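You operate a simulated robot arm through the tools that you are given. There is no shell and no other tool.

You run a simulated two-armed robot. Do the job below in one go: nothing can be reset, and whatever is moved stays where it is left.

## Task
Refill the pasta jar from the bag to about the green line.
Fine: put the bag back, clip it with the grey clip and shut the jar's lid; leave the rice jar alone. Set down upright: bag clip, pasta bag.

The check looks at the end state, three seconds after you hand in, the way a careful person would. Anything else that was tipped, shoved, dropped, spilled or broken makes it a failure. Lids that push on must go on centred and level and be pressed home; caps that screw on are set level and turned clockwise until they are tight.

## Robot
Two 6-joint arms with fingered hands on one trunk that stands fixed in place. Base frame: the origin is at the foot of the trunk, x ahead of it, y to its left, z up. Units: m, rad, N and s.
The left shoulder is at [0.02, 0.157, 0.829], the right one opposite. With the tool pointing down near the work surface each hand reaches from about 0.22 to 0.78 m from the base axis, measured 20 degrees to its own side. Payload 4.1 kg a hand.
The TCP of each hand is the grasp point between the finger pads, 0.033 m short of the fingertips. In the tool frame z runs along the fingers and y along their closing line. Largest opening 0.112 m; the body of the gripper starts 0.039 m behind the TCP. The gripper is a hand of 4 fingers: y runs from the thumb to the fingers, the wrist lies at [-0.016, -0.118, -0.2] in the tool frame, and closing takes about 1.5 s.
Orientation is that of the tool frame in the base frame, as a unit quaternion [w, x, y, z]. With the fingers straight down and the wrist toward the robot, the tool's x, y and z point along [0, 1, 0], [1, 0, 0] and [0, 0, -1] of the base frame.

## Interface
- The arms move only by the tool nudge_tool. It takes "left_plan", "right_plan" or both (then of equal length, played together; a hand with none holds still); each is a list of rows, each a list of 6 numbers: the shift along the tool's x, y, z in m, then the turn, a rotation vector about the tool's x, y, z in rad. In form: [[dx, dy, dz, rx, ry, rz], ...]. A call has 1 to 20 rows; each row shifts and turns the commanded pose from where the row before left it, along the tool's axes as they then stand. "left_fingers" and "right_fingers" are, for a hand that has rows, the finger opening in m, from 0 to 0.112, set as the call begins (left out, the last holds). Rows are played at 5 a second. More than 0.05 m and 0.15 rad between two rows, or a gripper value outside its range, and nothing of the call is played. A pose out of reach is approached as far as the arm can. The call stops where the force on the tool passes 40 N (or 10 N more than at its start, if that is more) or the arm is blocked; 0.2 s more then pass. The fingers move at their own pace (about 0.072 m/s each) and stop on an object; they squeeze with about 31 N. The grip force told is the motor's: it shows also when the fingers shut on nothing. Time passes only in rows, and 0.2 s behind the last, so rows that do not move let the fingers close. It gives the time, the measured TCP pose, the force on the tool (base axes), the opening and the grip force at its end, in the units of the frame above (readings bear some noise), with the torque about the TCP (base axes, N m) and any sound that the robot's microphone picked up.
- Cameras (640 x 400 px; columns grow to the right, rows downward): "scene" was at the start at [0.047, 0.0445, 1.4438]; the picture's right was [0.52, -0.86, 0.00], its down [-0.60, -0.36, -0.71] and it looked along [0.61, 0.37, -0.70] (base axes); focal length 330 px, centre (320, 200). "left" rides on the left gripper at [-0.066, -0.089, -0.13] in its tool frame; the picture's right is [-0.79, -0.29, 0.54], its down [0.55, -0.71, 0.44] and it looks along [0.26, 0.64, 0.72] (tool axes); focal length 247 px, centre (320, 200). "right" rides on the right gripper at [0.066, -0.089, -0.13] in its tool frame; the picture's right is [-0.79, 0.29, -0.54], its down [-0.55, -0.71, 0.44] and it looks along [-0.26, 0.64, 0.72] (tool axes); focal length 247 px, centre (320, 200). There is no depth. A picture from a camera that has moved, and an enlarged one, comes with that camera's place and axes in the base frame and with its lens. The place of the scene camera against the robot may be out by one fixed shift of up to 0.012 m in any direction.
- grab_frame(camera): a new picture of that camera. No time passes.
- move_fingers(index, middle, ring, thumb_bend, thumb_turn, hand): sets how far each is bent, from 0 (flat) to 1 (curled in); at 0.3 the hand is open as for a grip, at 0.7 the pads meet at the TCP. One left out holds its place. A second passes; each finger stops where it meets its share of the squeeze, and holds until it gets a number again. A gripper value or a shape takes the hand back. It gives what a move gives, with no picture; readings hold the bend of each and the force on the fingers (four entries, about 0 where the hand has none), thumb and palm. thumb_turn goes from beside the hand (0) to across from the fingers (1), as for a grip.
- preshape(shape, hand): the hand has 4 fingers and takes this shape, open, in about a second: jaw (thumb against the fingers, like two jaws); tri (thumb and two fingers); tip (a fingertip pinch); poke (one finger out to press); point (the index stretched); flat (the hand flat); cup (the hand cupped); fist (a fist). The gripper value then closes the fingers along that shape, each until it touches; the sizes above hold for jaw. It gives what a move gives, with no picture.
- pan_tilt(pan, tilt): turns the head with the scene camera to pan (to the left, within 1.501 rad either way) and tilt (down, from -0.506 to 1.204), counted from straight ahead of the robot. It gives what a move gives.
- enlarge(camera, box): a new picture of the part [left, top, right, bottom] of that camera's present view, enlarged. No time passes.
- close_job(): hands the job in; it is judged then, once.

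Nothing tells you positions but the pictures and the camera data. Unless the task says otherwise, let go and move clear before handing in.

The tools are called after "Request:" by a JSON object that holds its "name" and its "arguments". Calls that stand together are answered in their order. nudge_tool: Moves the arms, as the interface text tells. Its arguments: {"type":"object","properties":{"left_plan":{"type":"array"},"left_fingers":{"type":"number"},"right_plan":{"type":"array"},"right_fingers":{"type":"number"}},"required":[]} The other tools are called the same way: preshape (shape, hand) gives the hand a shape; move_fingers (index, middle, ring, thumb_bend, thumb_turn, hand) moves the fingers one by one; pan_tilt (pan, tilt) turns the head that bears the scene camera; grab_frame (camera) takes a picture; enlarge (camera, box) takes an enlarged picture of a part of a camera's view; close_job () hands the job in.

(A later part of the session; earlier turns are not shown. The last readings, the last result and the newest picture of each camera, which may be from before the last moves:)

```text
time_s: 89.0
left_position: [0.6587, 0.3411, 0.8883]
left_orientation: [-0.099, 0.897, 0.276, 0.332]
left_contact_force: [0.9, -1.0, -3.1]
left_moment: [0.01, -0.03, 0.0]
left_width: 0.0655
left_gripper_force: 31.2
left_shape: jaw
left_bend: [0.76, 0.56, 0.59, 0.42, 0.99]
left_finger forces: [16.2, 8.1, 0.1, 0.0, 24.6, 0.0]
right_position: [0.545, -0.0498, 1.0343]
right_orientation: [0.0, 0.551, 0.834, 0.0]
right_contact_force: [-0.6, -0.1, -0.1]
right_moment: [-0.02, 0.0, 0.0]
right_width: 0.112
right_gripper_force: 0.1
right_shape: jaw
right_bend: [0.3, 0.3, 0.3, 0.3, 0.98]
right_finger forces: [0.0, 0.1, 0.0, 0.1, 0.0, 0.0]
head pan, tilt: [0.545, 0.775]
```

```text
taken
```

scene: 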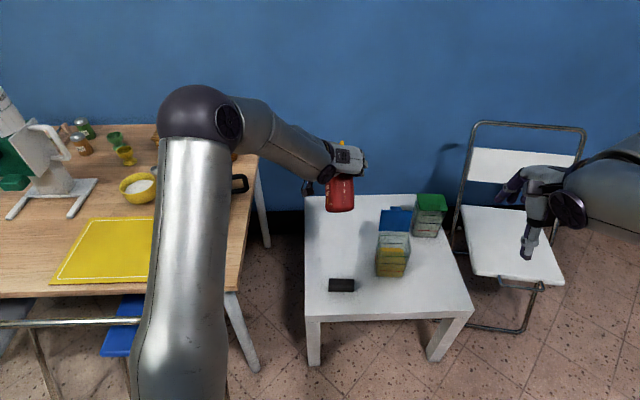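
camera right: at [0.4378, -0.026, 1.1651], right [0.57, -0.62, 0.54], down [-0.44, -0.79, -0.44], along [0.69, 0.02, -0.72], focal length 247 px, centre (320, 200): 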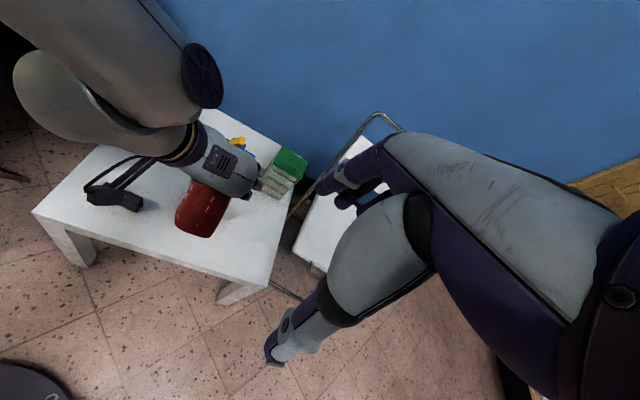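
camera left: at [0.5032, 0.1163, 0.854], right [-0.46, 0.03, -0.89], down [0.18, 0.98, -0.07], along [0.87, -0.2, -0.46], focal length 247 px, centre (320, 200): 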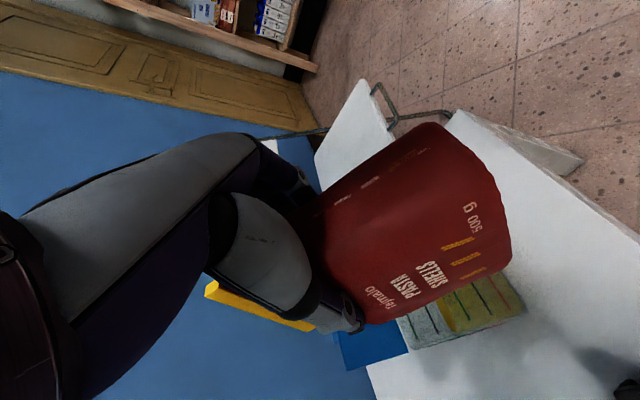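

Smooth so far at this location. Crossing a bit further to about 65–70° of bag tilt.

Request:
{"name": "nudge_tool", "arguments": {"left_plan": [[0, 0, 0, 0, -0.1, 0], [0, 0, 0, 0, -0.1, 0], [0, 0, 0, 0, -0.1, 0]]}}

Request:
{"name": "enlarge", "arguments": {"camera": "scene", "box": [220, 100, 480, 300]}}

```text
time_s: 89.8
left_position: [0.6593, 0.341, 0.8889]
left_orientation: [-0.057, 0.936, 0.288, 0.194]
left_contact_force: [-0.4, -0.1, -2.0]
left_moment: [-0.01, -0.08, -0.01]
left_width: 0.0657
left_gripper_force: 31.1
left_shape: jaw
left_bend: [0.76, 0.56, 0.59, 0.42, 0.99]
left_finger forces: [16.1, 8.5, 0.0, 0.0, 24.7, 0.1]
right_position: [0.5443, -0.0515, 1.0359]
right_orientation: [0.0, 0.551, 0.834, -0.001]
right_contact_force: [0.4, 0.2, -0.1]
right_moment: [0.0, 0.02, -0.03]
right_width: 0.1118
right_gripper_force: 0.1
right_shape: jaw
right_bend: [0.3, 0.3, 0.3, 0.3, 0.98]
right_finger forces: [0.1, 0.0, 0.0, 0.1, 0.1, 0.1]
head pan, tilt: [0.545, 0.775]
```

```text
2.00 times, centred on (350, 200) of scene
camera zoom: at [0.0469, 0.0444, 1.4438], right [0.52, -0.86, 0.0], down [-0.6, -0.36, -0.71], along [0.61, 0.37, -0.7], focal length 660 px, centre (260, 200)
```

zoom: 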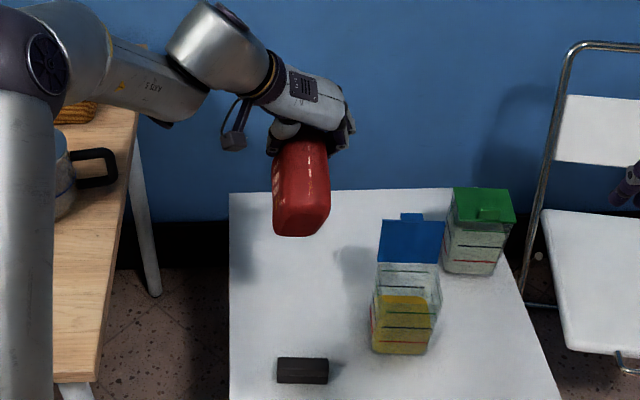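

The bag is tilted about 67° with nothing lost. I'll carry it to the jar at this height in steps, watching for reach limits.

Request:
{"name": "nudge_tool", "arguments": {"left_plan": [[-0.018, 0.0319, -0.0077, 0, 0, 0], [-0.018, 0.0319, -0.0077, 0, 0, 0]]}}

Request:
{"name": "nudge_tool", "arguments": {"left_plan": [[-0.018, 0.0319, -0.0077, 0, 0, 0], [-0.018, 0.0319, -0.0077, 0, 0, 0]]}}

Request:
{"name": "enlarge", "arguments": {"camera": "scene", "box": [220, 100, 480, 300]}}

```text
time_s: 90.4
left_position: [0.6616, 0.2676, 0.8873]
left_orientation: [-0.056, 0.936, 0.287, 0.195]
left_contact_force: [0.1, -0.6, -2.5]
left_moment: [-0.03, -0.07, -0.01]
left_width: 0.0657
left_gripper_force: 30.8
left_shape: jaw
left_bend: [0.76, 0.56, 0.59, 0.42, 0.99]
left_finger forces: [16.3, 8.4, 0.1, 0.0, 24.5, 0.0]
right_position: [0.5447, -0.0512, 1.036]
right_orientation: [0.0, 0.551, 0.834, -0.001]
right_contact_force: [0.3, 1.0, -0.7]
right_moment: [0.0, 0.04, 0.01]
right_width: 0.1115
right_gripper_force: 0.1
right_shape: jaw
right_bend: [0.3, 0.3, 0.3, 0.3, 0.98]
right_finger forces: [0.1, 0.1, 0.0, 0.0, 0.0, 0.1]
head pan, tilt: [0.545, 0.775]
```

```text
time_s: 91.0
left_position: [0.6645, 0.1921, 0.8892]
left_orientation: [-0.056, 0.936, 0.288, 0.195]
left_contact_force: [-0.6, 0.1, -2.0]
left_moment: [-0.04, -0.01, 0.0]
left_width: 0.0658
left_gripper_force: 31.4
left_shape: jaw
left_bend: [0.76, 0.56, 0.59, 0.42, 0.99]
left_finger forces: [16.2, 8.4, 0.0, 0.0, 24.5, 0.0]
right_position: [0.5444, -0.0504, 1.0357]
right_orientation: [0.0, 0.551, 0.835, 0.0]
right_contact_force: [0.2, 0.3, 0.5]
right_moment: [-0.03, 0.0, 0.03]
right_width: 0.1117
right_gripper_force: 0.0
right_shape: jaw
right_bend: [0.3, 0.3, 0.3, 0.3, 0.98]
right_finger forces: [0.1, 0.1, 0.0, 0.1, 0.0, 0.0]
head pan, tilt: [0.545, 0.775]
```

```text
2.00 times, centred on (350, 200) of scene
camera zoom: at [0.047, 0.0449, 1.4437], right [0.52, -0.86, 0.0], down [-0.6, -0.36, -0.71], along [0.61, 0.37, -0.7], focal length 660 px, centre (260, 200)
```

zoom: 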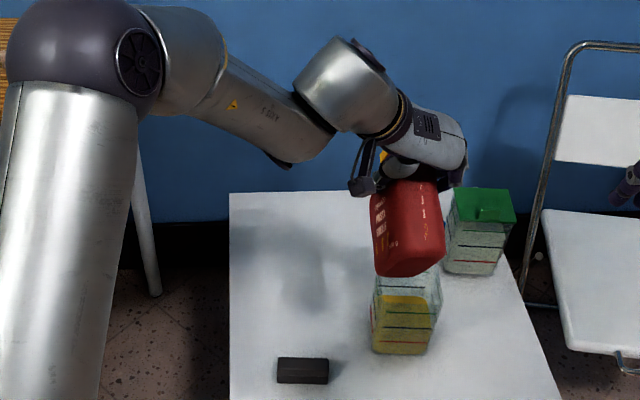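

Very good: this arm posture holds, and the jar's front stays visible. Two more rows to reach the jar.

Request:
{"name": "nudge_tool", "arguments": {"left_plan": [[-0.018, 0.0319, -0.0077, 0, 0, 0], [-0.018, 0.0319, -0.0077, 0, 0, 0]]}}

Request:
{"name": "enlarge", "arguments": {"camera": "scene", "box": [280, 120, 480, 300]}}

Request:
{"name": "grab_frame", "arguments": {"camera": "left"}}

Request:
{"name": "enlarge", "arguments": {"camera": "right", "box": [100, 60, 320, 260]}}

```text
time_s: 91.6
left_position: [0.6668, 0.1159, 0.8892]
left_orientation: [-0.056, 0.936, 0.287, 0.194]
left_contact_force: [-0.4, 0.8, -2.8]
left_moment: [-0.02, -0.08, -0.01]
left_width: 0.0657
left_gripper_force: 31.2
left_shape: jaw
left_bend: [0.76, 0.56, 0.59, 0.42, 0.99]
left_finger forces: [16.3, 8.4, 0.0, 0.0, 24.5, 0.0]
right_position: [0.5457, -0.0504, 1.0356]
right_orientation: [0.0, 0.551, 0.834, 0.0]
right_contact_force: [-0.3, -0.3, 0.2]
right_moment: [-0.01, 0.0, 0.02]
right_width: 0.1117
right_gripper_force: 0.0
right_shape: jaw
right_bend: [0.3, 0.3, 0.3, 0.3, 0.98]
right_finger forces: [0.0, 0.0, 0.0, 0.0, 0.1, 0.0]
head pan, tilt: [0.545, 0.775]
```

```text
2.22 times, centred on (380, 210) of scene
camera zoom: at [0.047, 0.0448, 1.4437], right [0.52, -0.86, 0.0], down [-0.6, -0.36, -0.71], along [0.61, 0.37, -0.7], focal length 733 px, centre (187, 178)
```

zoom: 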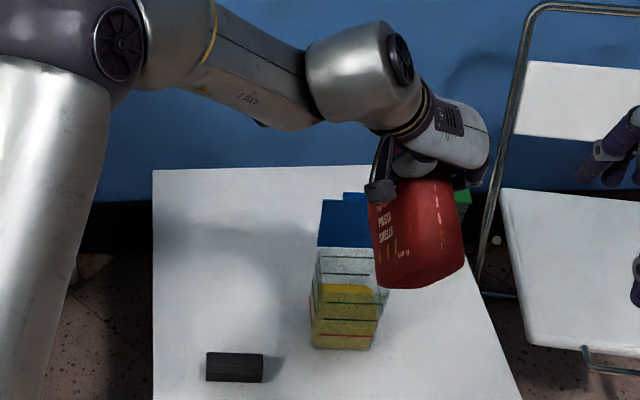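

```text
taken
camera left: at [0.5247, 0.1268, 0.981], right [-0.58, -0.05, -0.81], down [0.17, 0.97, -0.18], along [0.8, -0.24, -0.56], focal length 247 px, centre (320, 200)
```

left: 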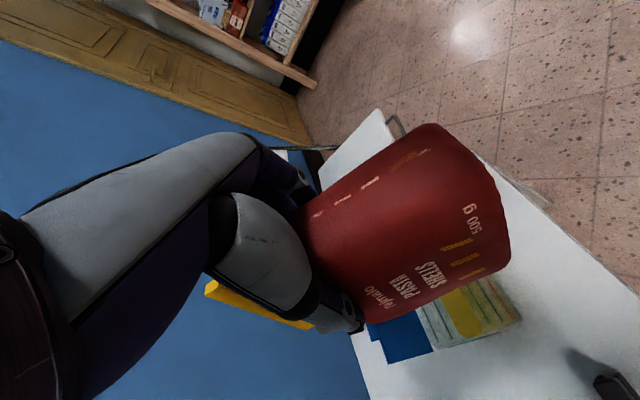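

```text
2.00 times, centred on (210, 160) of right
camera zoom: at [0.4377, -0.0258, 1.1651], right [0.57, -0.62, 0.54], down [-0.44, -0.79, -0.44], along [0.69, 0.02, -0.72], focal length 494 px, centre (540, 280)
```

zoom: 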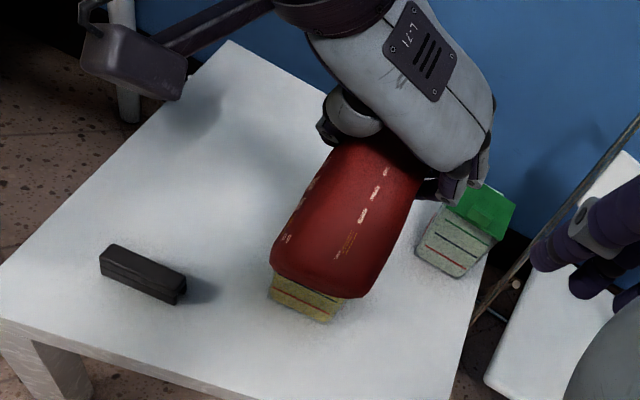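

Right above the jar now. I'll lower it in this posture, in steps, to TCP z≈0.80.

Request:
{"name": "nudge_tool", "arguments": {"left_plan": [[-0.0117, 0, 0.0276, 0, 0, 0]]}}

Request:
{"name": "nudge_tool", "arguments": {"left_plan": [[-0.0117, 0, 0.0276, 0, 0, 0]]}}

Request:
{"name": "nudge_tool", "arguments": {"left_plan": [[-0.0117, 0, 0.0276, 0, 0, 0]]}}

Request:
{"name": "enlarge", "arguments": {"camera": "scene", "box": [280, 120, 480, 300]}}

```text
time_s: 92.0
left_position: [0.6681, 0.1164, 0.8775]
left_orientation: [-0.057, 0.936, 0.286, 0.195]
left_contact_force: [-0.6, -0.6, -2.8]
left_moment: [-0.02, -0.05, 0.01]
left_width: 0.0658
left_gripper_force: 31.3
left_shape: jaw
left_bend: [0.76, 0.56, 0.59, 0.42, 0.99]
left_finger forces: [16.2, 8.3, 0.0, 0.0, 24.4, 0.1]
left hand out of reach, approached as far as the arm can: row 1
right_position: [0.5455, -0.0518, 1.0363]
right_orientation: [0.0, 0.551, 0.834, 0.0]
right_contact_force: [0.3, -0.6, 0.8]
right_moment: [-0.01, 0.01, -0.01]
right_width: 0.1115
right_gripper_force: 0.0
right_shape: jaw
right_bend: [0.3, 0.3, 0.3, 0.3, 0.98]
right_finger forces: [0.0, 0.1, 0.0, 0.1, 0.0, 0.0]
head pan, tilt: [0.545, 0.775]
```

```text
time_s: 92.4
left_position: [0.6678, 0.1168, 0.8791]
left_orientation: [-0.057, 0.936, 0.287, 0.195]
left_contact_force: [-0.1, 0.7, -2.7]
left_moment: [-0.04, -0.08, 0.01]
left_width: 0.0657
left_gripper_force: 31.0
left_shape: jaw
left_bend: [0.76, 0.56, 0.59, 0.42, 0.99]
left_finger forces: [16.3, 8.4, 0.1, 0.0, 24.4, 0.1]
left hand out of reach, approached as far as the arm can: row 1
right_position: [0.5445, -0.0518, 1.0356]
right_orientation: [0.0, 0.551, 0.835, 0.0]
right_contact_force: [-0.8, 0.4, -0.3]
right_moment: [-0.01, -0.01, 0.0]
right_width: 0.112
right_gripper_force: 0.1
right_shape: jaw
right_bend: [0.3, 0.3, 0.3, 0.3, 0.98]
right_finger forces: [0.0, 0.1, 0.1, 0.0, 0.1, 0.1]
head pan, tilt: [0.545, 0.775]
```

```text
time_s: 92.8
left_position: [0.6681, 0.1154, 0.8787]
left_orientation: [-0.057, 0.936, 0.287, 0.195]
left_contact_force: [0.0, 0.1, -2.0]
left_moment: [-0.02, -0.06, -0.02]
left_width: 0.0657
left_gripper_force: 30.4
left_shape: jaw
left_bend: [0.76, 0.56, 0.59, 0.42, 0.99]
left_finger forces: [16.1, 8.4, 0.1, 0.0, 24.4, 0.1]
left hand out of reach, approached as far as the arm can: row 1
right_position: [0.545, -0.0514, 1.0345]
right_orientation: [0.0, 0.552, 0.834, 0.001]
right_contact_force: [-0.2, 0.9, -0.8]
right_moment: [0.02, 0.04, -0.02]
right_width: 0.1116
right_gripper_force: 0.1
right_shape: jaw
right_bend: [0.3, 0.3, 0.3, 0.3, 0.98]
right_finger forces: [0.0, 0.1, 0.1, 0.0, 0.0, 0.0]
head pan, tilt: [0.545, 0.775]
```

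```text
2.22 times, centred on (380, 210) of scene
camera zoom: at [0.047, 0.0445, 1.4438], right [0.52, -0.86, 0.0], down [-0.6, -0.36, -0.71], along [0.61, 0.37, -0.7], focal length 733 px, centre (187, 178)
```

zoom: 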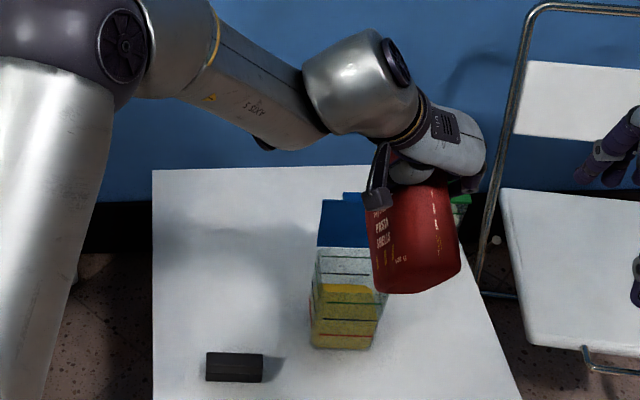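

Lowering is blocked here at this tilt; the limit should ease as the hand becomes more vertical. I'll tip slightly more (about 73°, where nothing poured earlier) and then try lowering.

Request:
{"name": "nudge_tool", "arguments": {"left_plan": [[0.0055, 0, 0.002, 0, -0.1, 0]]}}

Request:
{"name": "nudge_tool", "arguments": {"left_plan": [[-0.006, 0, 0.019, 0, 0, 0]]}}

Request:
{"name": "nudge_tool", "arguments": {"left_plan": [[-0.006, 0, 0.019, 0, 0, 0]]}}

Request:
{"name": "enlarge", "arguments": {"camera": "scene", "box": [340, 160, 460, 290]}}

```text
time_s: 93.2
left_position: [0.672, 0.1188, 0.8786]
left_orientation: [-0.042, 0.945, 0.29, 0.147]
left_contact_force: [0.5, 0.4, -1.5]
left_moment: [0.01, -0.08, 0.01]
left_width: 0.0655
left_gripper_force: 31.0
left_shape: jaw
left_bend: [0.76, 0.56, 0.59, 0.42, 0.99]
left_finger forces: [16.1, 8.5, 0.1, 0.1, 24.4, 0.0]
right_position: [0.545, -0.0508, 1.0354]
right_orientation: [0.001, 0.552, 0.834, 0.0]
right_contact_force: [0.0, 0.6, 0.2]
right_moment: [-0.01, -0.02, 0.0]
right_width: 0.1118
right_gripper_force: 0.1
right_shape: jaw
right_bend: [0.3, 0.3, 0.3, 0.3, 0.98]
right_finger forces: [0.0, 0.0, 0.1, 0.0, 0.0, 0.0]
head pan, tilt: [0.545, 0.775]
```

```text
time_s: 93.6
left_position: [0.6719, 0.1192, 0.8603]
left_orientation: [-0.042, 0.945, 0.29, 0.148]
left_contact_force: [-0.1, -0.1, -1.9]
left_moment: [0.01, -0.08, 0.01]
left_width: 0.0656
left_gripper_force: 31.0
left_shape: jaw
left_bend: [0.76, 0.56, 0.59, 0.42, 0.99]
left_finger forces: [16.2, 8.6, 0.1, 0.0, 24.4, 0.0]
right_position: [0.5449, -0.0504, 1.0349]
right_orientation: [-0.001, 0.552, 0.834, 0.0]
right_contact_force: [-1.6, 0.2, 0.1]
right_moment: [0.06, 0.01, 0.0]
right_width: 0.1118
right_gripper_force: 0.1
right_shape: jaw
right_bend: [0.3, 0.3, 0.3, 0.3, 0.98]
right_finger forces: [0.0, 0.1, 0.1, 0.1, 0.1, 0.0]
head pan, tilt: [0.545, 0.775]
```

```text
time_s: 94.0
left_position: [0.6721, 0.1179, 0.8405]
left_orientation: [-0.042, 0.945, 0.29, 0.148]
left_contact_force: [0.6, 0.4, -2.2]
left_moment: [-0.03, -0.1, -0.02]
left_width: 0.0655
left_gripper_force: 30.6
left_shape: jaw
left_bend: [0.76, 0.56, 0.59, 0.42, 0.99]
left_finger forces: [16.0, 8.6, 0.0, 0.0, 24.3, 0.0]
right_position: [0.5448, -0.0512, 1.0365]
right_orientation: [0.0, 0.551, 0.834, 0.0]
right_contact_force: [-0.1, -0.5, 0.1]
right_moment: [0.01, 0.02, 0.0]
right_width: 0.1115
right_gripper_force: 0.1
right_shape: jaw
right_bend: [0.3, 0.3, 0.3, 0.3, 0.98]
right_finger forces: [0.1, 0.0, 0.0, 0.0, 0.0, 0.0]
head pan, tilt: [0.545, 0.775]
```

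```text
3.08 times, centred on (400, 225) of scene
camera zoom: at [0.047, 0.0445, 1.4438], right [0.52, -0.86, 0.0], down [-0.6, -0.36, -0.71], along [0.61, 0.37, -0.7], focal length 1015 px, centre (74, 123)
```

zoom: 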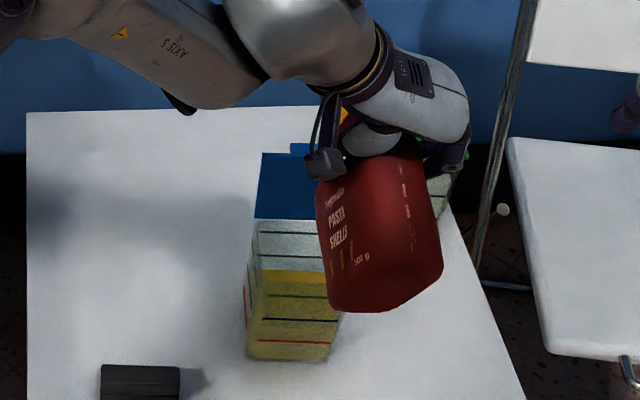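

Lowering works at this tilt. Continuing down to z≈0.79.

Request:
{"name": "nudge_tool", "arguments": {"left_plan": [[-0.006, 0, 0.019, 0, 0, 0]]}}

Request:
{"name": "nudge_tool", "arguments": {"left_plan": [[-0.006, 0, 0.019, 0, 0, 0]]}}

Request:
{"name": "nudge_tool", "arguments": {"left_plan": [[-0.003, 0, 0.0095, 0, 0, 0]]}}

Request:
{"name": "enlarge", "arguments": {"camera": "scene", "box": [340, 160, 460, 290]}}

Request:
{"name": "grab_frame", "arguments": {"camera": "left"}}

```text
time_s: 94.4
left_position: [0.6735, 0.1183, 0.8262]
left_orientation: [-0.041, 0.945, 0.29, 0.149]
left_contact_force: [-0.5, 0.0, -2.2]
left_moment: [-0.02, -0.04, -0.01]
left_width: 0.066
left_gripper_force: 30.8
left_shape: jaw
left_bend: [0.76, 0.56, 0.59, 0.42, 0.99]
left_finger forces: [15.9, 8.3, 0.0, 0.0, 24.0, 0.1]
left hand out of reach, approached as far as the arm can: row 1
right_position: [0.5449, -0.0503, 1.0368]
right_orientation: [-0.001, 0.551, 0.834, 0.0]
right_contact_force: [0.3, 0.8, 0.5]
right_moment: [0.0, -0.03, 0.01]
right_width: 0.1117
right_gripper_force: 0.0
right_shape: jaw
right_bend: [0.3, 0.3, 0.3, 0.3, 0.98]
right_finger forces: [0.1, 0.0, 0.0, 0.1, 0.0, 0.1]
head pan, tilt: [0.545, 0.775]
```

```text
time_s: 94.8
left_position: [0.6773, 0.1178, 0.8151]
left_orientation: [-0.038, 0.944, 0.291, 0.151]
left_contact_force: [-0.2, -1.1, -2.6]
left_moment: [-0.02, -0.09, -0.02]
left_width: 0.0656
left_gripper_force: 31.2
left_shape: jaw
left_bend: [0.76, 0.56, 0.59, 0.42, 0.99]
left_finger forces: [15.8, 8.3, 0.1, 0.1, 23.7, 0.0]
left hand out of reach, approached as far as the arm can: row 1
right_position: [0.5456, -0.0506, 1.0356]
right_orientation: [0.001, 0.551, 0.834, 0.0]
right_contact_force: [0.3, -0.9, -0.1]
right_moment: [0.01, -0.01, 0.0]
right_width: 0.1119
right_gripper_force: 0.1
right_shape: jaw
right_bend: [0.3, 0.3, 0.3, 0.3, 0.98]
right_finger forces: [0.0, 0.0, 0.1, 0.0, 0.0, 0.0]
head pan, tilt: [0.545, 0.775]
```

```text
time_s: 95.2
left_position: [0.6777, 0.1185, 0.8054]
left_orientation: [-0.041, 0.945, 0.289, 0.149]
left_contact_force: [-0.5, 0.4, -1.8]
left_moment: [0.04, -0.08, 0.03]
left_width: 0.0656
left_gripper_force: 30.9
left_shape: jaw
left_bend: [0.76, 0.56, 0.59, 0.42, 0.99]
left_finger forces: [15.9, 8.3, 0.0, 0.0, 23.6, 0.0]
right_position: [0.5456, -0.0514, 1.0358]
right_orientation: [0.001, 0.551, 0.834, 0.001]
right_contact_force: [-0.2, -0.4, 0.2]
right_moment: [-0.02, 0.03, 0.02]
right_width: 0.1118
right_gripper_force: 0.1
right_shape: jaw
right_bend: [0.3, 0.3, 0.3, 0.3, 0.98]
right_finger forces: [0.0, 0.0, 0.1, 0.0, 0.1, 0.0]
head pan, tilt: [0.545, 0.775]
```

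```text
3.08 times, centred on (400, 225) of scene
camera zoom: at [0.047, 0.0445, 1.4438], right [0.52, -0.86, 0.0], down [-0.6, -0.36, -0.71], along [0.61, 0.37, -0.7], focal length 1015 px, centre (74, 123)
```

zoom: 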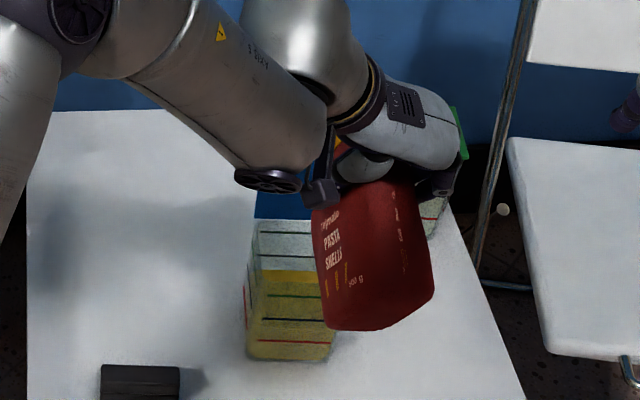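

```text
taken
camera left: at [0.5429, 0.1354, 0.9076], right [-0.65, -0.1, -0.76], down [0.15, 0.96, -0.25], along [0.75, -0.28, -0.6], focal length 247 px, centre (320, 200)
```

left: 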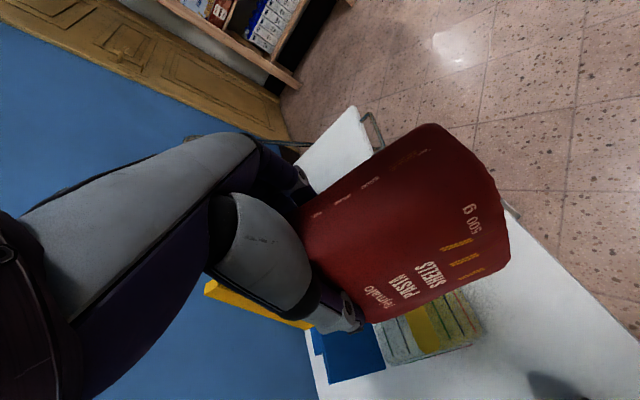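

The wrist is through the awkward zone now and moves freely. The pouring corner is over the jar's centre, about 13 cm above the rim. I'll lower a bit more, then tip gradually.

Request:
{"name": "nudge_tool", "arguments": {"left_plan": [[-0.0055, 0, 0.0165, 0, 0, 0]]}}

Request:
{"name": "nudge_tool", "arguments": {"left_plan": [[-0.0055, 0, 0.0165, 0, 0, 0]]}}

Request:
{"name": "nudge_tool", "arguments": {"left_plan": [[0.004, 0, 0.001, 0, -0.07, 0]]}}

Request:
{"name": "enlarge", "arguments": {"camera": "scene", "box": [340, 160, 460, 290]}}

Request:
{"name": "enlarge", "arguments": {"camera": "left", "box": [180, 240, 500, 400]}}

```text
time_s: 95.6
left_position: [0.6777, 0.1173, 0.7862]
left_orientation: [-0.041, 0.945, 0.289, 0.149]
left_contact_force: [-0.5, -0.7, -2.0]
left_moment: [-0.03, -0.07, 0.01]
left_width: 0.0655
left_gripper_force: 31.1
left_shape: jaw
left_bend: [0.76, 0.56, 0.59, 0.42, 0.99]
left_finger forces: [15.8, 8.3, 0.0, 0.0, 23.7, 0.0]
right_position: [0.545, -0.05, 1.0362]
right_orientation: [0.0, 0.552, 0.834, 0.0]
right_contact_force: [-1.5, 0.1, 0.3]
right_moment: [-0.03, 0.01, 0.0]
right_width: 0.1118
right_gripper_force: 0.0
right_shape: jaw
right_bend: [0.3, 0.3, 0.3, 0.3, 0.98]
right_finger forces: [0.0, 0.1, 0.0, 0.1, 0.1, 0.0]
head pan, tilt: [0.545, 0.775]
```

```text
time_s: 96.0
left_position: [0.6765, 0.119, 0.7691]
left_orientation: [-0.041, 0.945, 0.289, 0.148]
left_contact_force: [-0.1, 0.6, -0.8]
left_moment: [0.03, -0.07, -0.02]
left_width: 0.0655
left_gripper_force: 31.1
left_shape: jaw
left_bend: [0.76, 0.56, 0.59, 0.42, 0.99]
left_finger forces: [15.9, 8.3, 0.0, 0.1, 23.6, 0.0]
right_position: [0.5446, -0.0507, 1.0358]
right_orientation: [0.0, 0.551, 0.834, 0.0]
right_contact_force: [-0.2, -0.8, -0.2]
right_moment: [0.01, -0.02, 0.01]
right_width: 0.1119
right_gripper_force: 0.0
right_shape: jaw
right_bend: [0.3, 0.3, 0.3, 0.3, 0.98]
right_finger forces: [0.1, 0.1, 0.1, 0.1, 0.0, 0.1]
head pan, tilt: [0.545, 0.775]
```

```text
time_s: 96.4
left_position: [0.6764, 0.1185, 0.7675]
left_orientation: [-0.041, 0.945, 0.289, 0.148]
left_contact_force: [0.4, -0.2, -3.1]
left_moment: [0.02, -0.04, 0.0]
left_width: 0.0658
left_gripper_force: 31.1
left_shape: jaw
left_bend: [0.76, 0.56, 0.59, 0.42, 0.99]
left_finger forces: [15.9, 8.2, 0.0, 0.0, 23.7, 0.0]
left hand out of reach, approached as far as the arm can: row 1
right_position: [0.5459, -0.0518, 1.0353]
right_orientation: [0.0, 0.551, 0.834, 0.0]
right_contact_force: [0.5, -0.1, -0.4]
right_moment: [0.05, 0.02, 0.02]
right_width: 0.1116
right_gripper_force: 0.0
right_shape: jaw
right_bend: [0.3, 0.3, 0.3, 0.3, 0.98]
right_finger forces: [0.1, 0.0, 0.0, 0.0, 0.0, 0.1]
head pan, tilt: [0.545, 0.775]
```

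```text
3.08 times, centred on (400, 225) of scene
camera zoom: at [0.047, 0.0445, 1.4438], right [0.52, -0.86, 0.0], down [-0.6, -0.36, -0.71], along [0.61, 0.37, -0.7], focal length 1015 px, centre (74, 123)
```

zoom: 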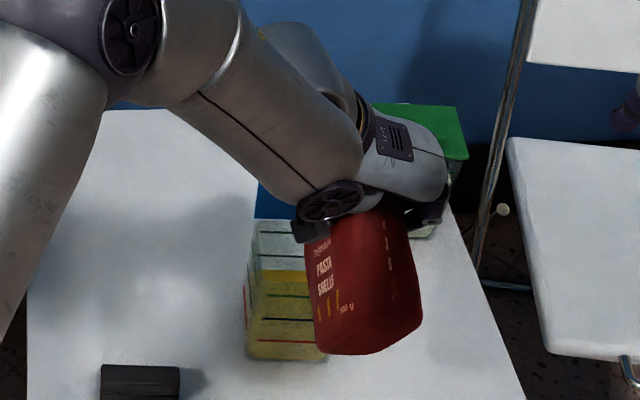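

```text
2.00 times, centred on (340, 320) of left
camera zoom: at [0.5418, 0.1354, 0.871], right [-0.65, -0.1, -0.76], down [0.15, 0.96, -0.25], along [0.75, -0.28, -0.6], focal length 494 px, centre (280, -40)
```

zoom: 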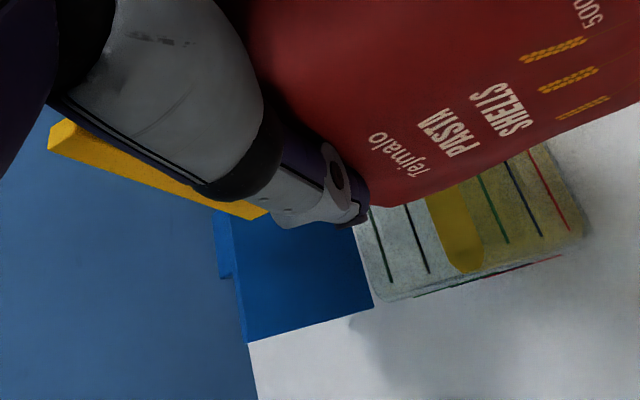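

I ended up in the arm's lower wrist posture, which doesn't allow more tilt; the upper posture does, if the hand is more vertical before lowering. I'll rise back to z≈0.87 in steps to switch posture.

Request:
{"name": "nudge_tool", "arguments": {"left_plan": [[0.006, 0, -0.019, 0, 0, 0], [0.006, 0, -0.019, 0, 0, 0]]}}

Request:
{"name": "nudge_tool", "arguments": {"left_plan": [[0.006, 0, -0.019, 0, 0, 0]]}}

Request:
{"name": "nudge_tool", "arguments": {"left_plan": [[0.006, 0, -0.019, 0, 0, 0]]}}

Request:
{"name": "nudge_tool", "arguments": {"left_plan": [[0.006, 0, -0.019, 0, 0, 0]]}}

Request:
{"name": "enlarge", "arguments": {"camera": "scene", "box": [340, 160, 460, 290]}}

```text
time_s: 97.0
left_position: [0.6751, 0.1176, 0.807]
left_orientation: [-0.043, 0.944, 0.29, 0.149]
left_contact_force: [-0.3, -0.6, -2.1]
left_moment: [0.03, -0.05, -0.01]
left_width: 0.0658
left_gripper_force: 31.1
left_shape: jaw
left_bend: [0.76, 0.56, 0.59, 0.42, 0.99]
left_finger forces: [15.9, 8.3, 0.0, 0.1, 23.7, 0.0]
right_position: [0.5451, -0.0514, 1.0362]
right_orientation: [-0.001, 0.551, 0.834, 0.0]
right_contact_force: [0.1, -0.2, 0.1]
right_moment: [0.01, 0.0, 0.03]
right_width: 0.1117
right_gripper_force: 0.1
right_shape: jaw
right_bend: [0.3, 0.3, 0.3, 0.3, 0.98]
right_finger forces: [0.0, 0.0, 0.0, 0.0, 0.0, 0.0]
head pan, tilt: [0.545, 0.775]
```

```text
time_s: 97.4
left_position: [0.678, 0.116, 0.8259]
left_orientation: [-0.039, 0.945, 0.289, 0.151]
left_contact_force: [-0.5, -0.3, -2.7]
left_moment: [0.02, -0.07, 0.01]
left_width: 0.0653
left_gripper_force: 31.0
left_shape: jaw
left_bend: [0.76, 0.56, 0.59, 0.42, 0.99]
left_finger forces: [15.8, 8.2, 0.0, 0.1, 23.6, 0.0]
left hand out of reach, approached as far as the arm can: row 1
right_position: [0.5442, -0.0519, 1.0356]
right_orientation: [0.0, 0.551, 0.835, 0.0]
right_contact_force: [0.6, -0.2, 0.2]
right_moment: [0.02, 0.04, 0.03]
right_width: 0.1116
right_gripper_force: 0.0
right_shape: jaw
right_bend: [0.3, 0.3, 0.3, 0.3, 0.98]
right_finger forces: [0.1, 0.1, 0.0, 0.1, 0.1, 0.0]
head pan, tilt: [0.545, 0.775]
```

```text
time_s: 97.8
left_position: [0.6791, 0.1155, 0.8452]
left_orientation: [-0.041, 0.945, 0.29, 0.148]
left_contact_force: [0.0, 0.3, -2.0]
left_moment: [0.01, -0.05, -0.02]
left_width: 0.0655
left_gripper_force: 31.1
left_shape: jaw
left_bend: [0.76, 0.56, 0.59, 0.42, 0.99]
left_finger forces: [15.8, 8.2, 0.0, 0.0, 23.6, 0.0]
right_position: [0.5448, -0.0508, 1.0352]
right_orientation: [0.0, 0.55, 0.835, 0.0]
right_contact_force: [0.5, -0.7, 0.1]
right_moment: [-0.01, 0.05, 0.01]
right_width: 0.1115
right_gripper_force: 0.0
right_shape: jaw
right_bend: [0.3, 0.3, 0.3, 0.3, 0.98]
right_finger forces: [0.0, 0.1, 0.1, 0.0, 0.0, 0.0]
head pan, tilt: [0.545, 0.775]
```

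```text
time_s: 98.2
left_position: [0.6779, 0.1165, 0.865]
left_orientation: [-0.041, 0.945, 0.29, 0.148]
left_contact_force: [-0.4, 1.1, -1.6]
left_moment: [-0.01, -0.05, -0.01]
left_width: 0.0658
left_gripper_force: 31.2
left_shape: jaw
left_bend: [0.76, 0.56, 0.59, 0.42, 0.99]
left_finger forces: [15.7, 8.3, 0.0, 0.1, 23.5, 0.1]
right_position: [0.5443, -0.0513, 1.0345]
right_orientation: [0.0, 0.552, 0.834, 0.001]
right_contact_force: [0.3, -0.4, 0.1]
right_moment: [-0.02, 0.0, -0.03]
right_width: 0.1118
right_gripper_force: 0.0
right_shape: jaw
right_bend: [0.3, 0.3, 0.3, 0.3, 0.98]
right_finger forces: [0.0, 0.0, 0.1, 0.0, 0.0, 0.0]
head pan, tilt: [0.545, 0.775]
```

```text
3.08 times, centred on (400, 225) of scene
camera zoom: at [0.0472, 0.0445, 1.4438], right [0.52, -0.86, 0.0], down [-0.6, -0.36, -0.71], along [0.61, 0.37, -0.7], focal length 1015 px, centre (74, 123)
```

zoom: 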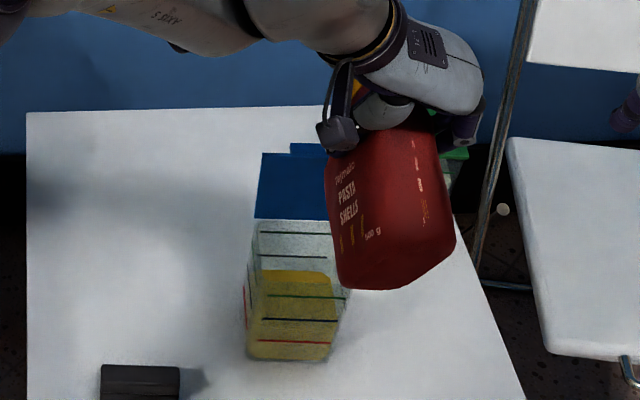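

Back in the upper posture. Now I'll alternate small tips with lowering, staying inside its limits.

Request:
{"name": "nudge_tool", "arguments": {"left_plan": [[0.003, 0, 0.001, 0, -0.08, 0]]}}

Request:
{"name": "nudge_tool", "arguments": {"left_plan": [[-0.0043, 0, 0.0195, 0, 0, 0], [-0.0022, 0, 0.0098, 0, 0, 0]]}}

Request:
{"name": "nudge_tool", "arguments": {"left_plan": [[0.003, 0, 0.001, 0, -0.08, 0]]}}

Request:
{"name": "enlarge", "arguments": {"camera": "scene", "box": [340, 160, 460, 290]}}

Request:
{"name": "enlarge", "arguments": {"camera": "left", "box": [180, 240, 500, 400]}}

```text
time_s: 98.6
left_position: [0.6798, 0.1181, 0.8654]
left_orientation: [-0.03, 0.95, 0.29, 0.11]
left_contact_force: [-0.5, -0.3, -1.9]
left_moment: [0.04, -0.1, 0.03]
left_width: 0.0656
left_gripper_force: 30.9
left_shape: jaw
left_bend: [0.76, 0.56, 0.59, 0.42, 0.99]
left_finger forces: [15.8, 8.3, 0.0, 0.0, 23.4, 0.1]
right_position: [0.544, -0.0506, 1.035]
right_orientation: [0.0, 0.551, 0.835, 0.0]
right_contact_force: [0.4, -0.7, 0.0]
right_moment: [0.02, -0.01, 0.0]
right_width: 0.1119
right_gripper_force: 0.0
right_shape: jaw
right_bend: [0.3, 0.3, 0.3, 0.3, 0.98]
right_finger forces: [0.1, 0.0, 0.0, 0.1, 0.1, 0.0]
head pan, tilt: [0.545, 0.775]
```

```text
time_s: 99.2
left_position: [0.6828, 0.1172, 0.8328]
left_orientation: [-0.03, 0.95, 0.291, 0.11]
left_contact_force: [-0.8, -0.2, -1.9]
left_moment: [-0.01, -0.06, 0.0]
left_width: 0.0655
left_gripper_force: 31.0
left_shape: jaw
left_bend: [0.76, 0.56, 0.59, 0.42, 0.99]
left_finger forces: [15.7, 8.3, 0.1, 0.1, 23.3, 0.1]
right_position: [0.5444, -0.0512, 1.0368]
right_orientation: [0.0, 0.552, 0.834, 0.0]
right_contact_force: [0.2, 0.0, 0.6]
right_moment: [-0.01, 0.03, 0.02]
right_width: 0.1117
right_gripper_force: 0.0
right_shape: jaw
right_bend: [0.3, 0.3, 0.3, 0.3, 0.98]
right_finger forces: [0.0, 0.0, 0.1, 0.0, 0.0, 0.0]
head pan, tilt: [0.545, 0.775]
```

```text
time_s: 99.6
left_position: [0.6854, 0.1211, 0.8338]
left_orientation: [-0.019, 0.954, 0.292, 0.072]
left_contact_force: [0.2, 0.2, -1.6]
left_moment: [0.02, -0.07, -0.02]
left_width: 0.0655
left_gripper_force: 31.3
left_shape: jaw
left_bend: [0.76, 0.56, 0.59, 0.42, 0.99]
left_finger forces: [15.8, 8.4, 0.0, 0.0, 23.4, 0.0]
right_position: [0.5453, -0.0514, 1.0347]
right_orientation: [0.0, 0.551, 0.835, 0.0]
right_contact_force: [-0.5, -1.3, -0.5]
right_moment: [-0.03, -0.01, -0.01]
right_width: 0.1116
right_gripper_force: 0.0
right_shape: jaw
right_bend: [0.3, 0.3, 0.3, 0.3, 0.98]
right_finger forces: [0.0, 0.0, 0.0, 0.0, 0.0, 0.0]
head pan, tilt: [0.545, 0.775]
```

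```text
3.08 times, centred on (400, 225) of scene
camera zoom: at [0.0469, 0.0444, 1.4438], right [0.52, -0.86, 0.0], down [-0.6, -0.36, -0.71], along [0.61, 0.37, -0.7], focal length 1015 px, centre (74, 123)
```

zoom: 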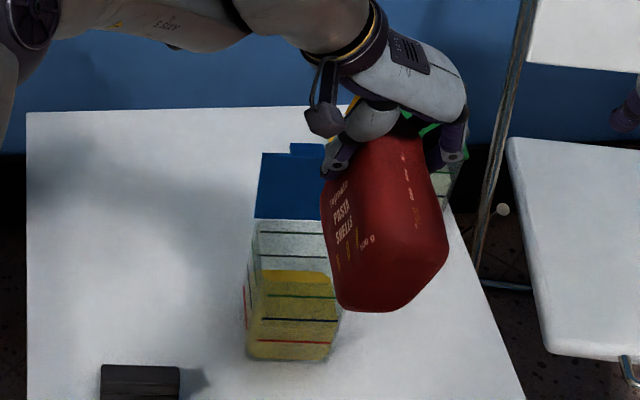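

```text
2.00 times, centred on (340, 320) of left
camera zoom: at [0.5652, 0.1475, 0.9521], right [-0.74, -0.16, -0.65], down [0.11, 0.93, -0.35], along [0.66, -0.33, -0.67], focal length 494 px, centre (280, -40)
```

zoom: 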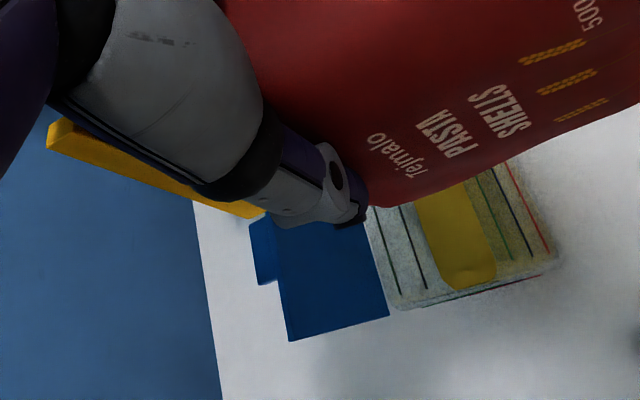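

Bag tilt is now about 82°, nothing pouring yet. Lowering 4 cm, then tipping to about 88°.

Request:
{"name": "nudge_tool", "arguments": {"left_plan": [[-0.003, 0, 0.0198, 0, 0, 0], [-0.003, 0, 0.0198, 0, 0, 0]]}}

Request:
{"name": "nudge_tool", "arguments": {"left_plan": [[0.004, -0.004, 0, 0, -0.08, 0]]}}

Request:
{"name": "enlarge", "arguments": {"camera": "scene", "box": [340, 160, 460, 290]}}

Request:
{"name": "enlarge", "arguments": {"camera": "left", "box": [180, 240, 500, 400]}}

```text
time_s: 100.2
left_position: [0.6845, 0.1195, 0.7955]
left_orientation: [-0.019, 0.954, 0.292, 0.072]
left_contact_force: [0.1, 0.1, -2.7]
left_moment: [0.01, -0.08, 0.0]
left_width: 0.0657
left_gripper_force: 30.9
left_shape: jaw
left_bend: [0.76, 0.56, 0.59, 0.42, 0.99]
left_finger forces: [15.7, 8.3, 0.0, 0.0, 23.4, 0.0]
right_position: [0.544, -0.0508, 1.0368]
right_orientation: [0.0, 0.551, 0.834, 0.0]
right_contact_force: [0.2, -0.2, 0.0]
right_moment: [-0.01, -0.02, 0.01]
right_width: 0.1117
right_gripper_force: 0.0
right_shape: jaw
right_bend: [0.3, 0.3, 0.3, 0.3, 0.98]
right_finger forces: [0.1, 0.0, 0.0, 0.0, 0.0, 0.1]
head pan, tilt: [0.545, 0.775]
```

```text
time_s: 100.6
left_position: [0.6852, 0.1257, 0.7945]
left_orientation: [-0.006, 0.956, 0.292, 0.033]
left_contact_force: [-0.5, -0.2, -1.1]
left_moment: [0.02, -0.06, 0.01]
left_width: 0.0657
left_gripper_force: 30.6
left_shape: jaw
left_bend: [0.76, 0.56, 0.59, 0.42, 0.99]
left_finger forces: [15.6, 8.5, 0.1, 0.0, 23.4, 0.1]
right_position: [0.5447, -0.0511, 1.0362]
right_orientation: [0.0, 0.552, 0.834, 0.0]
right_contact_force: [0.0, -0.5, 0.2]
right_moment: [0.01, 0.02, 0.01]
right_width: 0.1114
right_gripper_force: 0.0
right_shape: jaw
right_bend: [0.3, 0.3, 0.3, 0.3, 0.98]
right_finger forces: [0.0, 0.0, 0.1, 0.0, 0.0, 0.1]
head pan, tilt: [0.545, 0.775]
```

```text
3.08 times, centred on (400, 225) of scene
camera zoom: at [0.047, 0.0444, 1.4438], right [0.52, -0.86, 0.0], down [-0.6, -0.36, -0.71], along [0.61, 0.37, -0.7], focal length 1015 px, centre (74, 123)
```

zoom: 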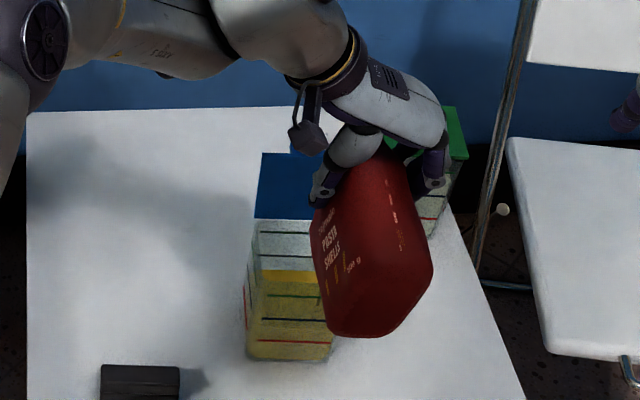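

```text
2.00 times, centred on (340, 320) of left
camera zoom: at [0.5742, 0.1579, 0.9198], right [-0.78, -0.19, -0.59], down [0.09, 0.91, -0.4], along [0.62, -0.37, -0.7], focal length 494 px, centre (280, -40)
```

zoom: 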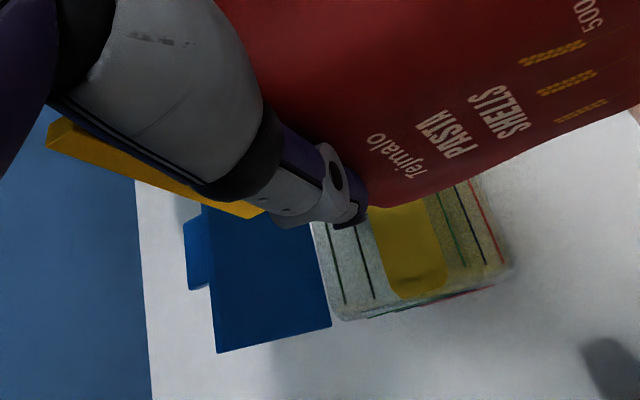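

At about 86°, still nothing out. I'll lower 2 cm and tip to about 93°, keeping the corner over the jar.

Request:
{"name": "nudge_tool", "arguments": {"left_plan": [[0.004, 0, 0.018, 0, 0, 0], [0.006, 0, 0, 0, -0.06, 0]]}}

Request:
{"name": "enlarge", "arguments": {"camera": "scene", "box": [340, 160, 460, 290]}}

Request:
{"name": "nudge_tool", "arguments": {"left_plan": [[0.006, 0, 0, 0, -0.06, 0]]}}

Request:
{"name": "enlarge", "arguments": {"camera": "scene", "box": [340, 160, 460, 290]}}

Request:
{"name": "enlarge", "arguments": {"camera": "left", "box": [180, 240, 500, 400]}}

```text
time_s: 101.2
left_position: [0.6947, 0.1306, 0.7788]
left_orientation: [0.002, 0.956, 0.294, 0.005]
left_contact_force: [-0.4, 0.8, -1.8]
left_moment: [0.04, -0.09, 0.03]
left_width: 0.0657
left_gripper_force: 31.0
left_shape: jaw
left_bend: [0.76, 0.56, 0.59, 0.42, 0.99]
left_finger forces: [15.7, 8.4, 0.0, 0.0, 23.3, 0.0]
right_position: [0.5449, -0.0508, 1.0351]
right_orientation: [0.0, 0.551, 0.834, 0.0]
right_contact_force: [0.1, 0.0, -0.2]
right_moment: [0.04, 0.0, 0.01]
right_width: 0.1119
right_gripper_force: 0.0
right_shape: jaw
right_bend: [0.3, 0.3, 0.3, 0.3, 0.98]
right_finger forces: [0.1, 0.0, 0.0, 0.1, 0.0, 0.0]
head pan, tilt: [0.545, 0.775]
```

```text
3.08 times, centred on (400, 225) of scene
camera zoom: at [0.0469, 0.0444, 1.4438], right [0.52, -0.86, 0.0], down [-0.6, -0.36, -0.71], along [0.61, 0.37, -0.7], focal length 1015 px, centre (74, 123)
```

zoom: 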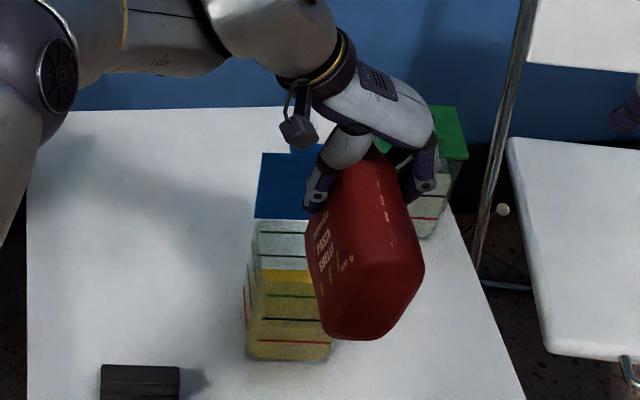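

```text
time_s: 101.6
left_position: [0.6998, 0.1352, 0.7789]
left_orientation: [0.01, 0.956, 0.292, -0.023]
left_contact_force: [-0.2, 1.5, -2.6]
left_moment: [0.03, -0.08, 0.0]
left_width: 0.0654
left_gripper_force: 31.0
left_shape: jaw
left_bend: [0.76, 0.56, 0.59, 0.42, 0.99]
left_finger forces: [15.5, 8.6, 0.1, 0.0, 23.5, 0.0]
right_position: [0.5449, -0.0512, 1.0357]
right_orientation: [0.0, 0.551, 0.834, 0.0]
right_contact_force: [-1.0, -0.5, -0.2]
right_moment: [-0.02, 0.01, -0.03]
right_width: 0.1118
right_gripper_force: 0.0
right_shape: jaw
right_bend: [0.3, 0.3, 0.3, 0.3, 0.98]
right_finger forces: [0.1, 0.1, 0.0, 0.0, 0.0, 0.0]
head pan, tilt: [0.545, 0.775]
```

```text
3.08 times, centred on (400, 225) of scene
camera zoom: at [0.0469, 0.0444, 1.4438], right [0.52, -0.86, 0.0], down [-0.6, -0.36, -0.71], along [0.61, 0.37, -0.7], focal length 1015 px, centre (74, 123)
```

zoom: 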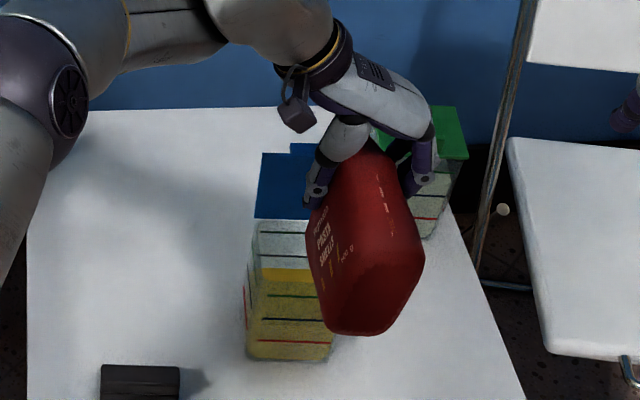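

```text
2.00 times, centred on (340, 320) of left
camera zoom: at [0.6014, 0.1758, 0.9101], right [-0.84, -0.22, -0.5], down [0.04, 0.88, -0.47], along [0.55, -0.41, -0.73], focal length 494 px, centre (280, -40)
```

zoom: 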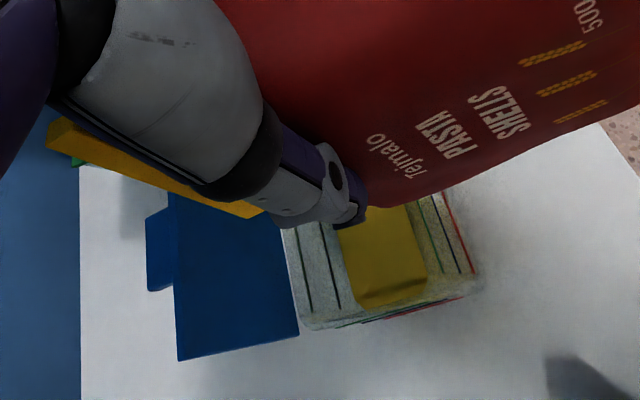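

About 93°, still nothing. I'll keep tipping in small steps and look at the jar after each.

Request:
{"name": "nudge_tool", "arguments": {"left_plan": [[0.005, 0, 0.002, 0, -0.06, 0]]}}

Request:
{"name": "nudge_tool", "arguments": {"left_plan": [[0.005, 0, 0.002, 0, -0.06, 0]]}}

Request:
{"name": "enlarge", "arguments": {"camera": "scene", "box": [340, 160, 460, 290]}}

Request:
{"name": "enlarge", "arguments": {"camera": "left", "box": [180, 240, 500, 400]}}

```text
time_s: 102.0
left_position: [0.7051, 0.1376, 0.7748]
left_orientation: [0.019, 0.955, 0.292, -0.052]
left_contact_force: [0.1, 0.3, -2.0]
left_moment: [0.02, -0.1, -0.01]
left_width: 0.0656
left_gripper_force: 31.5
left_shape: jaw
left_bend: [0.76, 0.56, 0.59, 0.42, 0.99]
left_finger forces: [15.6, 8.6, 0.0, 0.0, 23.4, 0.0]
right_position: [0.5451, -0.0508, 1.0362]
right_orientation: [0.0, 0.551, 0.834, 0.0]
right_contact_force: [-0.3, 0.1, 0.6]
right_moment: [0.01, 0.02, 0.02]
right_width: 0.1115
right_gripper_force: 0.1
right_shape: jaw
right_bend: [0.3, 0.3, 0.3, 0.3, 0.98]
right_finger forces: [0.0, 0.0, 0.0, 0.1, 0.0, 0.0]
head pan, tilt: [0.545, 0.775]
```

```text
time_s: 102.4
left_position: [0.7012, 0.1391, 0.7736]
left_orientation: [0.029, 0.953, 0.292, -0.08]
left_contact_force: [0.4, 0.3, -1.1]
left_moment: [0.03, -0.06, -0.01]
left_width: 0.0653
left_gripper_force: 31.1
left_shape: jaw
left_bend: [0.76, 0.56, 0.59, 0.42, 0.99]
left_finger forces: [15.6, 8.7, 0.1, 0.0, 23.4, 0.1]
left hand out of reach, approached as far as the arm can: row 1
right_position: [0.5449, -0.0512, 1.0364]
right_orientation: [0.0, 0.55, 0.835, 0.0]
right_contact_force: [-0.5, 0.1, 0.0]
right_moment: [-0.02, -0.01, 0.01]
right_width: 0.1118
right_gripper_force: 0.0
right_shape: jaw
right_bend: [0.3, 0.3, 0.3, 0.3, 0.98]
right_finger forces: [0.0, 0.0, 0.1, 0.0, 0.0, 0.1]
head pan, tilt: [0.545, 0.775]
```

```text
3.08 times, centred on (400, 225) of scene
camera zoom: at [0.0469, 0.0444, 1.4438], right [0.52, -0.86, 0.0], down [-0.6, -0.36, -0.71], along [0.61, 0.37, -0.7], focal length 1015 px, centre (74, 123)
```

zoom: 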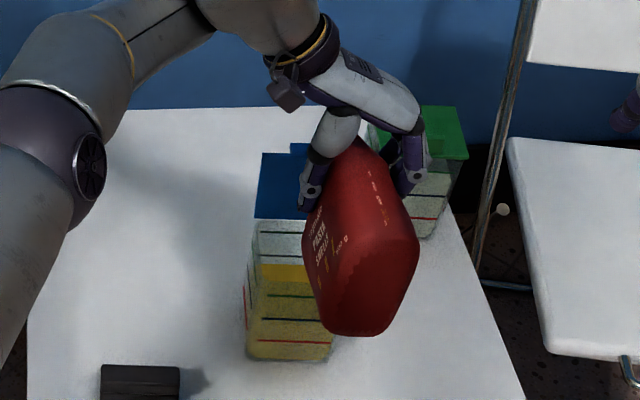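

```text
2.00 times, centred on (340, 320) of left
camera zoom: at [0.616, 0.1905, 0.9109], right [-0.88, -0.25, -0.4], down [-0.01, 0.85, -0.53], along [0.47, -0.46, -0.75], focal length 494 px, centre (280, -40)
```

zoom: 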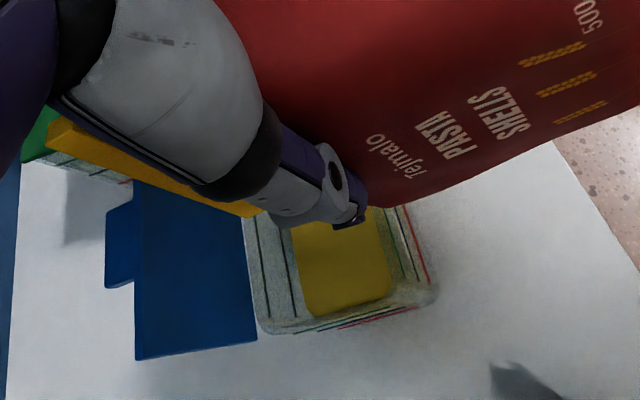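

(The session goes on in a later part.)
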